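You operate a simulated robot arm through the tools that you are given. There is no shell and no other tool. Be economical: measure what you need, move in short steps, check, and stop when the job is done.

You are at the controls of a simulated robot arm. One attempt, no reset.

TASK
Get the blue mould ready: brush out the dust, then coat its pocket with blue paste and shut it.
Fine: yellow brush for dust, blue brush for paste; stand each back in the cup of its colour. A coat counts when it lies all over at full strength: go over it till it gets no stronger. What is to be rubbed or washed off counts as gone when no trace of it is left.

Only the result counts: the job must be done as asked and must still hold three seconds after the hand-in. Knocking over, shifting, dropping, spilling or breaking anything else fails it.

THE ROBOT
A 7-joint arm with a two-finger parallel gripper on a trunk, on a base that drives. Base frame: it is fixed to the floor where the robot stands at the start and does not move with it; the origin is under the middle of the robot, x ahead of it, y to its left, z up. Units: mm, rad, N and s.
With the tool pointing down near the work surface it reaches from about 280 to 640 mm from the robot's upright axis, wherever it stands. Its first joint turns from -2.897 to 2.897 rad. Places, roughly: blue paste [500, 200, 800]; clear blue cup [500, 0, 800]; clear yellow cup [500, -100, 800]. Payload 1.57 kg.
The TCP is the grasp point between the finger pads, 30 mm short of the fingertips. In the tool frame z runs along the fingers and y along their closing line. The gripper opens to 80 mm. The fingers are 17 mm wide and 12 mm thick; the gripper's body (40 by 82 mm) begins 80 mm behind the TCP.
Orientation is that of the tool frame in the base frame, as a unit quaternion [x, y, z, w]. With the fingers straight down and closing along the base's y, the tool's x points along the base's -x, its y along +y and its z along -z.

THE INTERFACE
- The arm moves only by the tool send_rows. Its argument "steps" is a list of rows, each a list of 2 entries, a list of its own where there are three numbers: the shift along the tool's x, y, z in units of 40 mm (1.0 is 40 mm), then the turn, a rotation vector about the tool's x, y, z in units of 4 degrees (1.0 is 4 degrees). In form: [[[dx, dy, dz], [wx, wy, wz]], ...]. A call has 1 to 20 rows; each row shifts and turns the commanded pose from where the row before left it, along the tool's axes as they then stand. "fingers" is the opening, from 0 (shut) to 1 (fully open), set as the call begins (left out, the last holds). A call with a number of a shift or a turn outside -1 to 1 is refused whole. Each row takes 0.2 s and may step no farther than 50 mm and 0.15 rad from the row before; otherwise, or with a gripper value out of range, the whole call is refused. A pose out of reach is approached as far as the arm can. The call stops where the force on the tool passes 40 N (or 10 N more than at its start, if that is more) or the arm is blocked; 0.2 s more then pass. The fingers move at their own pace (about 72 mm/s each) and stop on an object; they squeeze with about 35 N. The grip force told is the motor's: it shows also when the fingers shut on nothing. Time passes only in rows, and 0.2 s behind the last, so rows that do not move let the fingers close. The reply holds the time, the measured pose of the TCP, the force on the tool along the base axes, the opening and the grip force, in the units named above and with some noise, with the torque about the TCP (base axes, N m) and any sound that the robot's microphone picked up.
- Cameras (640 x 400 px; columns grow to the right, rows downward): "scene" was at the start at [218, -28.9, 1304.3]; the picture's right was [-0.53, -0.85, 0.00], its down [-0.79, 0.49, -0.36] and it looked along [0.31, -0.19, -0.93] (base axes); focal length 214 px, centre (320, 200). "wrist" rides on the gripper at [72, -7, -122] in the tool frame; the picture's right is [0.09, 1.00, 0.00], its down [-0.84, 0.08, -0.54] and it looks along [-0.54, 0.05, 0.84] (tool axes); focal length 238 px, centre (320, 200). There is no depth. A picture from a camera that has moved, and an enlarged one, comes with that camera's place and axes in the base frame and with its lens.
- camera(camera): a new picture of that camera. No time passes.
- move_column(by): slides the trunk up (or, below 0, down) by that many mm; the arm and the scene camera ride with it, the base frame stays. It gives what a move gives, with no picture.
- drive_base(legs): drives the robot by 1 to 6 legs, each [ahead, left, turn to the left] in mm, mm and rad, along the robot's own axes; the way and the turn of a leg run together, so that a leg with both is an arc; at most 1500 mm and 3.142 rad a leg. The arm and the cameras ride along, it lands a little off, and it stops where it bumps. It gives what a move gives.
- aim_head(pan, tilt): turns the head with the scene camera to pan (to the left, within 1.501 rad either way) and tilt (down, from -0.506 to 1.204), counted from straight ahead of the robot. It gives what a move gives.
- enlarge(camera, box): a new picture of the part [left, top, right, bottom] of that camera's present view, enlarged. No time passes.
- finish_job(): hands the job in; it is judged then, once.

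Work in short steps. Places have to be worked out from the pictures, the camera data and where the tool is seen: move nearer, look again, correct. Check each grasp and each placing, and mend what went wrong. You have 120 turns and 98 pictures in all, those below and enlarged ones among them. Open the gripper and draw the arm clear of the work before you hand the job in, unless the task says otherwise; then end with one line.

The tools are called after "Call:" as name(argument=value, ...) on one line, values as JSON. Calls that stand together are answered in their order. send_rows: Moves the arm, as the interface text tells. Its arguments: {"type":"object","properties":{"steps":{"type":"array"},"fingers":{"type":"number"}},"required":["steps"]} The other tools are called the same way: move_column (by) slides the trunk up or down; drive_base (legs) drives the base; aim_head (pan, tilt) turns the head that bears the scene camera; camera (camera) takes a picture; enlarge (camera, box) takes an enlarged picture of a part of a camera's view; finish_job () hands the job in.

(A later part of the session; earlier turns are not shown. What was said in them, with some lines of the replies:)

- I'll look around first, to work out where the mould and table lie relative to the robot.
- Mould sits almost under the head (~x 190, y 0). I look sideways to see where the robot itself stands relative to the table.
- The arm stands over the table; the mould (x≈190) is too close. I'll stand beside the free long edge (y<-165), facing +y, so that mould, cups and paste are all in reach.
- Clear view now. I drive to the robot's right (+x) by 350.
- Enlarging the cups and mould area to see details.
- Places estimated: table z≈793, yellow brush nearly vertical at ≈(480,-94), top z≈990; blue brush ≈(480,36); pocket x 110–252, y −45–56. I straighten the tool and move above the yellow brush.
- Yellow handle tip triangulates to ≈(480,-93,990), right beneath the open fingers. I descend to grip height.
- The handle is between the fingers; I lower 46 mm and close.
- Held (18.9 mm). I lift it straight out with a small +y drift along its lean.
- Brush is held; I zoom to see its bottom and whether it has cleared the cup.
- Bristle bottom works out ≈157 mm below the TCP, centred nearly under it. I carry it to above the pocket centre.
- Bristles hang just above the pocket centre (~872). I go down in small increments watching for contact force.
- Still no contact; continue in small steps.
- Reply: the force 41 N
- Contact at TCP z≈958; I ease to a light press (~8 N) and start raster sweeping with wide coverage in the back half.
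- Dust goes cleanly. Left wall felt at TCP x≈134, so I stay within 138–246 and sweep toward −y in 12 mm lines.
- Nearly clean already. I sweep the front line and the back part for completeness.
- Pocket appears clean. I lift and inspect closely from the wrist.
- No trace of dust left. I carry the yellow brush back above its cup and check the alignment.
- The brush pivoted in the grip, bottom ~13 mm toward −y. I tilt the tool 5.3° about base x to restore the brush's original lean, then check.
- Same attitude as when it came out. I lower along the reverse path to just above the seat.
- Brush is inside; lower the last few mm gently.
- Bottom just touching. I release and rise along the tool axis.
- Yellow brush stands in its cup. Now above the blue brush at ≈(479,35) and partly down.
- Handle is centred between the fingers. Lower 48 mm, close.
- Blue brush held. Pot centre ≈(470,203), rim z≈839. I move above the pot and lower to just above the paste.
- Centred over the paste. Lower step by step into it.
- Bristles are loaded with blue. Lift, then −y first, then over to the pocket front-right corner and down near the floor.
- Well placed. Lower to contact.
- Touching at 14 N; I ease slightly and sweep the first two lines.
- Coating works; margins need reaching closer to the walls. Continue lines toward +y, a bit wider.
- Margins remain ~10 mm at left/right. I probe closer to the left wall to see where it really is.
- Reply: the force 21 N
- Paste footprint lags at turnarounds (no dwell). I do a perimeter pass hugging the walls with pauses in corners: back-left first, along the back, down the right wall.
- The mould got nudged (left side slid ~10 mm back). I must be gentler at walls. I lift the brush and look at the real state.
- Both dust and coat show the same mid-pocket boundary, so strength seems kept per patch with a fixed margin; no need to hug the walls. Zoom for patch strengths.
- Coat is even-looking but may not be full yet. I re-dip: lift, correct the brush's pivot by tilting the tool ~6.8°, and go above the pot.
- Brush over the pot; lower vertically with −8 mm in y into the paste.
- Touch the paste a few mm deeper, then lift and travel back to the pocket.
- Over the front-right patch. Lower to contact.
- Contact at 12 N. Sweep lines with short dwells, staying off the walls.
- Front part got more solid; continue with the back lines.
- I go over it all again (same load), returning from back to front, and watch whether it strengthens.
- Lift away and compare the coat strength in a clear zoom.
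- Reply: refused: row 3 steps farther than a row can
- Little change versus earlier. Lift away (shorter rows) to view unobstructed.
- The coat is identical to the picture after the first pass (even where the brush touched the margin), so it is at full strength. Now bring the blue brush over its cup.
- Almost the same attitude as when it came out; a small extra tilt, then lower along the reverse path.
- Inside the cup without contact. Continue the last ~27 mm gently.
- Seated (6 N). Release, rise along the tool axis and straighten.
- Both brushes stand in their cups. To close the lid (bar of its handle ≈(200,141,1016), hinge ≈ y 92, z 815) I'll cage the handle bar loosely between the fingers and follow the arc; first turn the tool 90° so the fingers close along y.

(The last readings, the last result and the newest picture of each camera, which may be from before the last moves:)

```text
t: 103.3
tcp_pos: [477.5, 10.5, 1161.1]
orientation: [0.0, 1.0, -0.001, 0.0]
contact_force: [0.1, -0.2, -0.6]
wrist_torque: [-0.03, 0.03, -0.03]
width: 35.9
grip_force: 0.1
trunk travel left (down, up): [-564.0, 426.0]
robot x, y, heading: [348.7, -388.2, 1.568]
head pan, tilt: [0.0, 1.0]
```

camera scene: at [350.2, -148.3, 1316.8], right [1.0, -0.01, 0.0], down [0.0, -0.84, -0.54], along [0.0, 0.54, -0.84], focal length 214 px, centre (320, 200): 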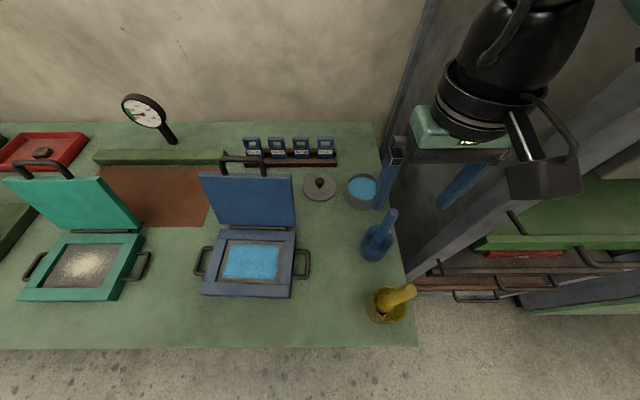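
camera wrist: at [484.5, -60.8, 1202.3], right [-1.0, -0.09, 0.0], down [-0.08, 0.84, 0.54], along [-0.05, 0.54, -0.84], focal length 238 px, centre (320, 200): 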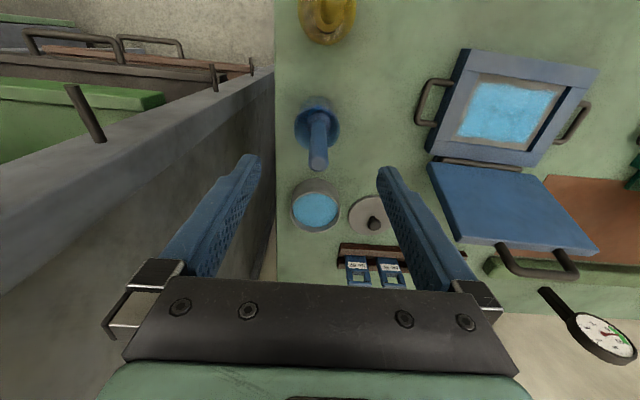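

Tool aligned. Move over the handle at a safe height and look.

Call:
send_rows(steps=[[[0.97, 0.466, 0], [0, 0, 0]], [[0.97, 0.466, 0], [0, 0, 0]], [[0.97, 0.466, 0], [0, 0, 0]], [[0.97, 0.466, 0], [0, 0, 0]], [[0.97, 0.466, 0], [0, 0, 0]], [[0.97, 0.466, 0], [0, 0, 0]], [[0.97, 0.466, 0], [0, 0, 0]], [[0, 0, 0.5], [0, 0, 0]], [[0, 0, 0], [0, 0, 0]]])

Call:
camera(camera="wrist")

Call:
enlarge(camera="scene", box=[160, 100, 340, 300])

```text
t: 105.3
tcp_pos: [204.7, 142.1, 1139.3]
orientation: [0.0, 1.0, 0.0, 0.001]
contact_force: [-0.5, 0.7, -0.2]
wrist_torque: [0.0, -0.01, 0.0]
width: 36.2
grip_force: 0.1
trunk travel left (down, up): [-564.0, 426.0]
robot x, y, heading: [350.6, -390.8, 1.568]
head pan, tilt: [0.0, 1.0]
```

```text
33 pictures are left
camera wrist: at [132.9, 135.5, 1262.0], right [-0.09, 1.0, 0.0], down [0.84, 0.08, 0.54], along [0.54, 0.05, -0.84], focal length 238 px, centre (320, 200)
```

wrist: 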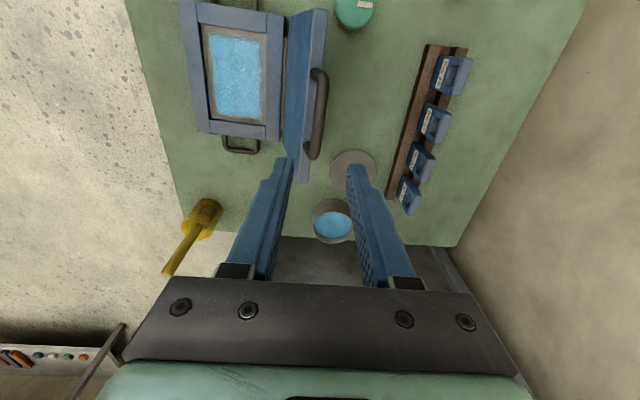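

```text
2.00 times, centred on (250, 200) of scene
camera zoom: at [349.9, -148.5, 1316.9], right [1.0, -0.01, 0.0], down [0.0, -0.84, -0.54], along [0.0, 0.54, -0.84], focal length 429 px, centre (460, 200)
```

zoom: 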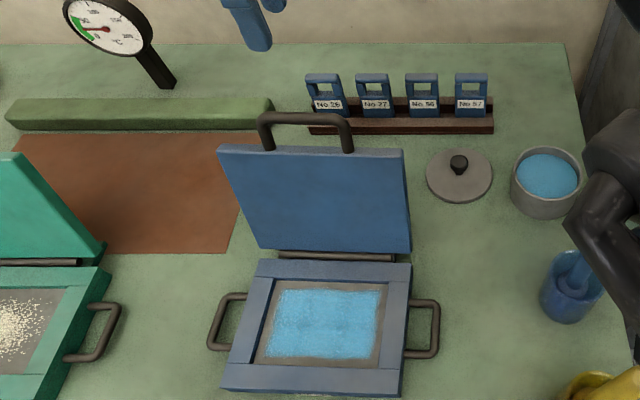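

Bar runs x≈150–236 at y≈141, z≈1016; fingers straddle it in y. Lower to just above and check.

Call:
send_rows(steps=[[[0.2, 0, 0.7], [0, 0, 0]], [[0, 0, 0.7], [0, 0, 0]], [[0, 0, 0.5], [0, 0, 0]], [[0, 0, 0], [0, 0, 0]]])

Call:
camera(camera="wrist")

Call:
enlarge(camera="scene", box=[190, 100, 320, 220])

```text
t: 106.3
tcp_pos: [199.2, 140.7, 1064.2]
orientation: [0.001, 1.0, 0.0, 0.0]
contact_force: [-0.7, -0.5, -0.4]
wrist_torque: [-0.02, -0.01, -0.04]
width: 35.9
grip_force: 0.0
trunk travel left (down, up): [-564.0, 426.0]
robot x, y, heading: [346.2, -386.5, 1.568]
head pan, tilt: [0.0, 1.0]
```

```text
31 pictures are left
camera wrist: at [126.3, 135.4, 1186.3], right [-0.09, 1.0, 0.0], down [0.84, 0.08, 0.54], along [0.54, 0.05, -0.84], focal length 238 px, centre (320, 200)
```

wrist: 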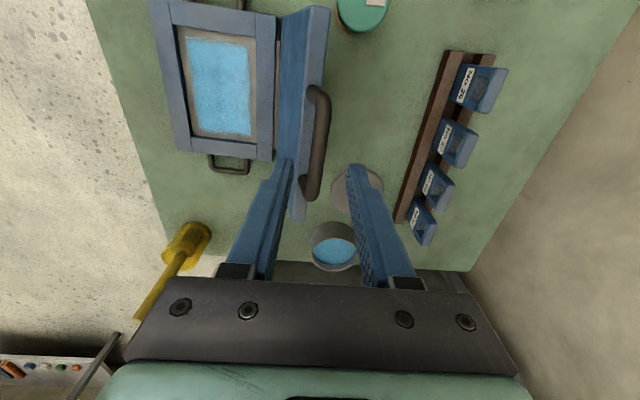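

```text
3.33 times, centred on (255, 160) of scene
camera zoom: at [350.3, -148.6, 1316.9], right [1.0, -0.01, 0.0], down [0.0, -0.84, -0.54], along [0.0, 0.54, -0.84], focal length 715 px, centre (537, 333)
```

zoom: 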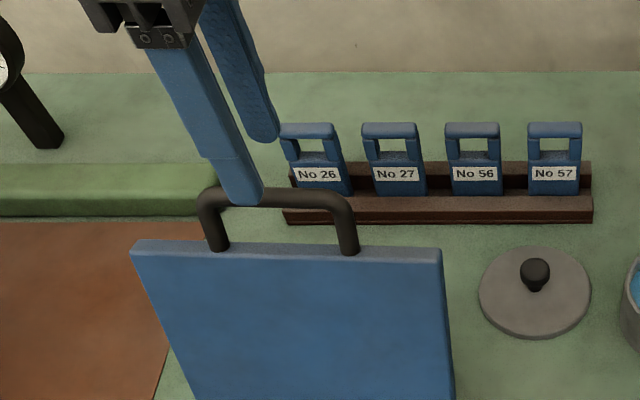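

Bar sits midway between the fingers. Lower 30 mm to cage it.

Call:
send_rows(steps=[[[0.05, 0, 0.4], [0, 0, 0]], [[0, 0, 0.35], [0, 0, 0]], [[0, 0, 0], [0, 0, 0]]])

Call:
enlarge(camera="scene", box=[190, 100, 320, 220])

Call:
camera(camera="wrist")

```text
t: 107.1
tcp_pos: [195.7, 141.0, 1034.5]
orientation: [0.001, 1.0, 0.0, 0.001]
contact_force: [0.5, -0.6, -0.4]
wrist_torque: [0.01, -0.01, -0.03]
width: 36.1
grip_force: 0.0
trunk travel left (down, up): [-564.0, 426.0]
robot x, y, heading: [347.3, -387.3, 1.565]
head pan, tilt: [0.0, 1.0]
```

```text
3.33 times, centred on (255, 160) of scene
camera zoom: at [350.3, -148.5, 1316.9], right [1.0, -0.01, 0.0], down [0.0, -0.84, -0.54], along [0.0, 0.54, -0.84], focal length 715 px, centre (537, 333)
```

zoom: 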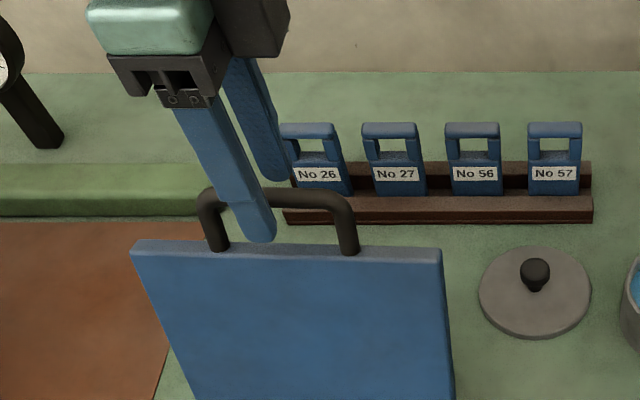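

```text
28 pictures are left
camera wrist: at [124.2, 135.6, 1156.0], right [-0.09, 1.0, 0.0], down [0.84, 0.08, 0.54], along [0.54, 0.05, -0.84], focal length 238 px, centre (320, 200)
```

wrist: 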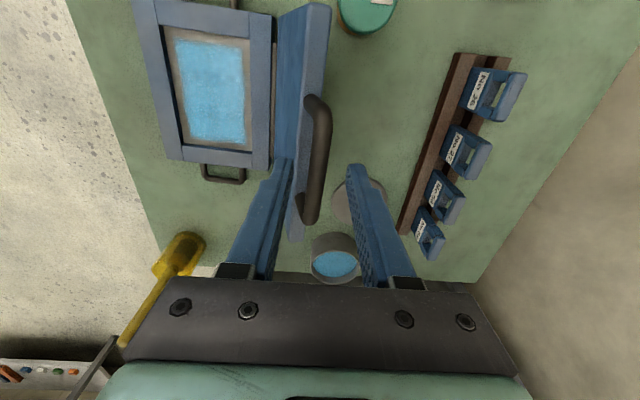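

Bar is caged. Narrow the gap slightly and start swinging the lid along the arc (to about −25° past vertical), then check.

Call:
send_rows(steps=[[[0, 0, 0.05], [0, 0, 0]], [[0, -0.3875, -0.064], [0, 0, 0]], [[0, -0.3875, -0.064], [0, 0, 0]], [[0, -0.45, 0], [0, 0, 0]], [[0, -0.45, 0], [0, 0, 0]], [[0, -0.445, 0.079], [0, 0, 0]], [[0, -0.445, 0.079], [0, 0, 0]], [[0, -0.424, 0.154], [0, 0, 0]], [[0, -0.424, 0.154], [0, 0, 0]], [[0, 0, 0], [0, 0, 0]]], fingers=0.32)

Call:
camera(camera="scene")

Call:
camera(camera="wrist")

```text
t: 109.3
tcp_pos: [194.7, 4.2, 1018.3]
orientation: [0.002, 1.0, 0.0, 0.0]
contact_force: [-1.3, -2.4, -0.4]
wrist_torque: [0.02, 0.04, -0.03]
width: 27.4
grip_force: 1.4
trunk travel left (down, up): [-564.0, 426.0]
robot x, y, heading: [345.6, -390.6, 1.564]
head pan, tilt: [0.0, 1.0]
```

```text
27 pictures are left
camera scene: at [350.2, -148.7, 1316.9], right [1.0, -0.01, 0.0], down [0.0, -0.84, -0.54], along [0.0, 0.54, -0.84], focal length 214 px, centre (320, 200)
```

scene: 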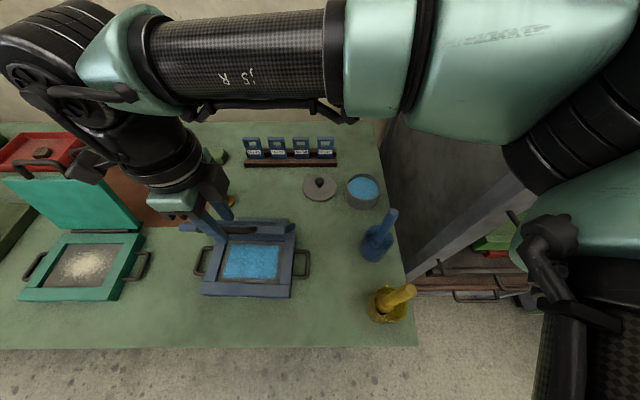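

```text
26 pictures are left
camera wrist: at [123.9, -2.2, 1140.3], right [-0.09, 1.0, 0.0], down [0.84, 0.08, 0.54], along [0.54, 0.05, -0.84], focal length 238 px, centre (320, 200)
```

wrist: 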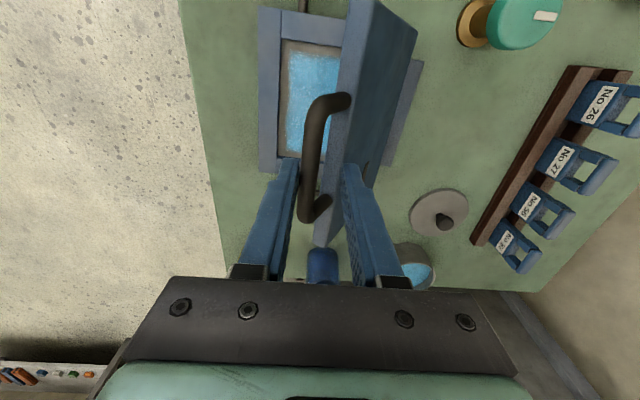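

Lid follows, leaning on the front finger. Continue the arc down to about −65°.

Call:
send_rows(steps=[[[0, -0.39, 0.225], [0, 0, 0]], [[0, -0.39, 0.225], [0, 0, 0]], [[0, -0.346, 0.29], [0, 0, 0]], [[0, -0.346, 0.29], [0, 0, 0]], [[0, -0.29, 0.346], [0, 0, 0]], [[0, -0.29, 0.346], [0, 0, 0]], [[0, -0.225, 0.39], [0, 0, 0]], [[0, -0.225, 0.39], [0, 0, 0]], [[0, 0, 0], [0, 0, 0]]])

Call:
camera(camera="wrist")

Call:
camera(camera="scene")

```text
t: 111.3
tcp_pos: [195.7, -94.0, 917.9]
orientation: [0.001, 1.0, 0.0, 0.001]
contact_force: [0.1, 0.0, 0.1]
wrist_torque: [0.0, -0.02, 0.0]
width: 25.5
grip_force: 0.0
trunk travel left (down, up): [-564.0, 426.0]
robot x, y, heading: [353.0, -387.9, 1.56]
head pan, tilt: [0.0, 1.0]
```

```text
25 pictures are left
camera wrist: at [123.4, -100.8, 1040.2], right [-0.09, 1.0, 0.0], down [0.84, 0.08, 0.54], along [0.54, 0.05, -0.84], focal length 238 px, centre (320, 200)
```

wrist: 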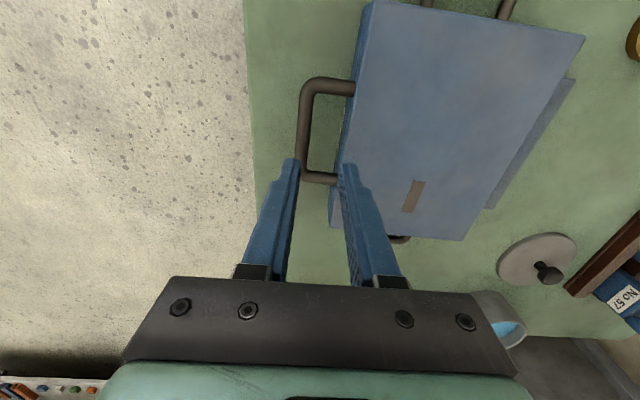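

```text
24 pictures are left
camera scene: at [350.3, -148.5, 1316.9], right [1.0, -0.01, 0.0], down [0.0, -0.84, -0.54], along [0.0, 0.54, -0.84], focal length 214 px, centre (320, 200)
```

scene: 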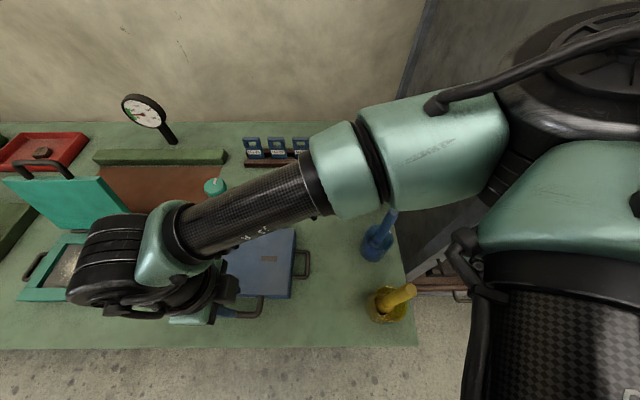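

The lid already seems to lie down (no force on the fingers). Zoom to verify.

Call:
enlarge(camera="scene", box=[190, 200, 330, 330])

Call:
enlarge(camera="wrist", box=[280, 0, 600, 250])

```text
3.08 times, centred on (260, 265) of scene
camera zoom: at [350.3, -148.5, 1316.9], right [1.0, -0.01, 0.0], down [0.0, -0.84, -0.54], along [0.0, 0.54, -0.84], focal length 660 px, centre (505, 0)
```

zoom: 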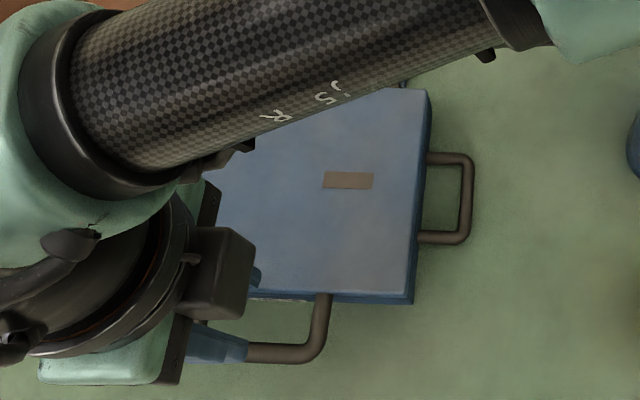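

```text
1.60 times, centred on (440, 125) of wrist
camera zoom: at [123.4, -100.8, 1040.2], right [-0.09, 1.0, 0.0], down [0.84, 0.08, 0.54], along [0.54, 0.05, -0.84], focal length 381 px, centre (128, 320)
```

zoom: 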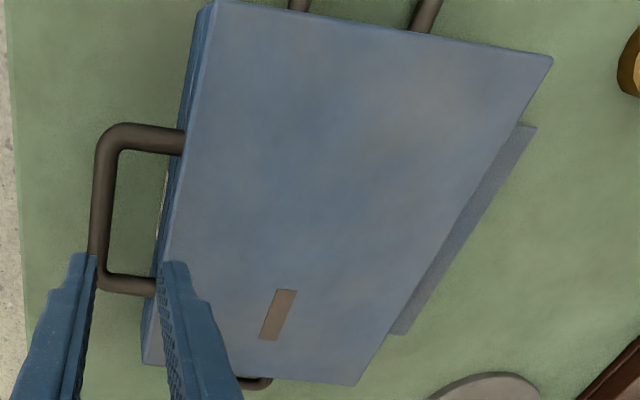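

The lid lies flat on the mould. Withdraw straight up, then back clear, and look at everything.

Call:
send_rows(steps=[[[0, 0, -0.9], [0, 0, 0]], [[0, 0, -0.9], [0, 0, 0]], [[0, 0, -0.9], [0, 0, 0]], [[0, 0, -0.9], [0, 0, 0]], [[0, 0, -0.9], [0, 0, 0]], [[-0.9, 0, -0.3], [0, 0, 0]], [[-0.9, 0, 0], [0, 0, 0]], [[-0.9, 0, 0], [0, 0, 0]], [[-0.9, 0, 0], [0, 0, 0]], [[-0.9, 0, 0], [0, 0, 0]], [[-0.9, 0, 0], [0, 0, 0]], [[-0.9, 0, 0], [0, 0, 0]]], fingers=1)

Call:
camera(camera="scene")

Call:
enlarge(camera="scene", box=[170, 180, 330, 330])

```text
t: 113.9
tcp_pos: [447.0, -95.8, 1110.6]
orientation: [0.001, 1.0, 0.0, 0.0]
contact_force: [0.4, -0.8, -0.4]
wrist_torque: [0.04, 0.04, 0.02]
width: 79.9
grip_force: 0.1
trunk travel left (down, up): [-564.0, 426.0]
robot x, y, heading: [349.0, -390.1, 1.568]
head pan, tilt: [0.0, 1.0]
```

```text
21 pictures are left
camera scene: at [350.7, -148.6, 1316.9], right [1.0, -0.01, 0.0], down [-0.01, -0.84, -0.54], along [0.0, 0.54, -0.84], focal length 214 px, centre (320, 200)
```

scene: 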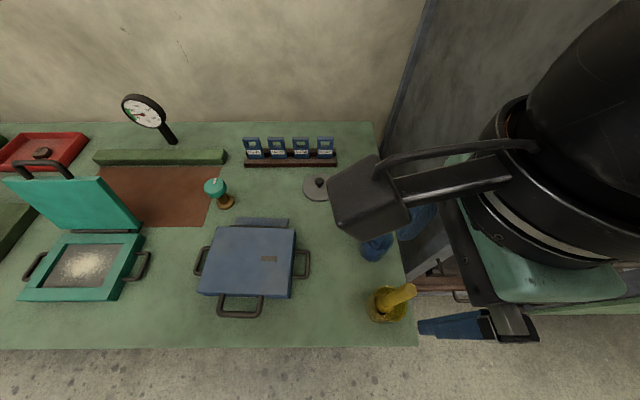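

```text
2.67 times, centred on (250, 255) of scene
camera zoom: at [350.7, -148.6, 1316.9], right [1.0, -0.01, 0.0], down [-0.01, -0.84, -0.54], along [0.0, 0.54, -0.84], focal length 572 px, centre (507, 53)
```

zoom: 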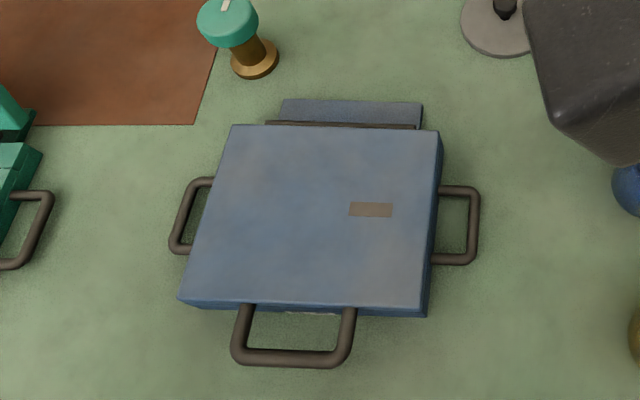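

The lid is flat and shut, both brushes stand in their cups, the gripper is open and the arm is clear. Handing in.

Call:
finish_job()

```text
The job is handed in.
```

The blue mould's pocket was brushed clean and coated with blue paste, and its lid is shut. Both brushes are back in their own cups, but the mould itself was nudged about 10 mm at its left side while coating.
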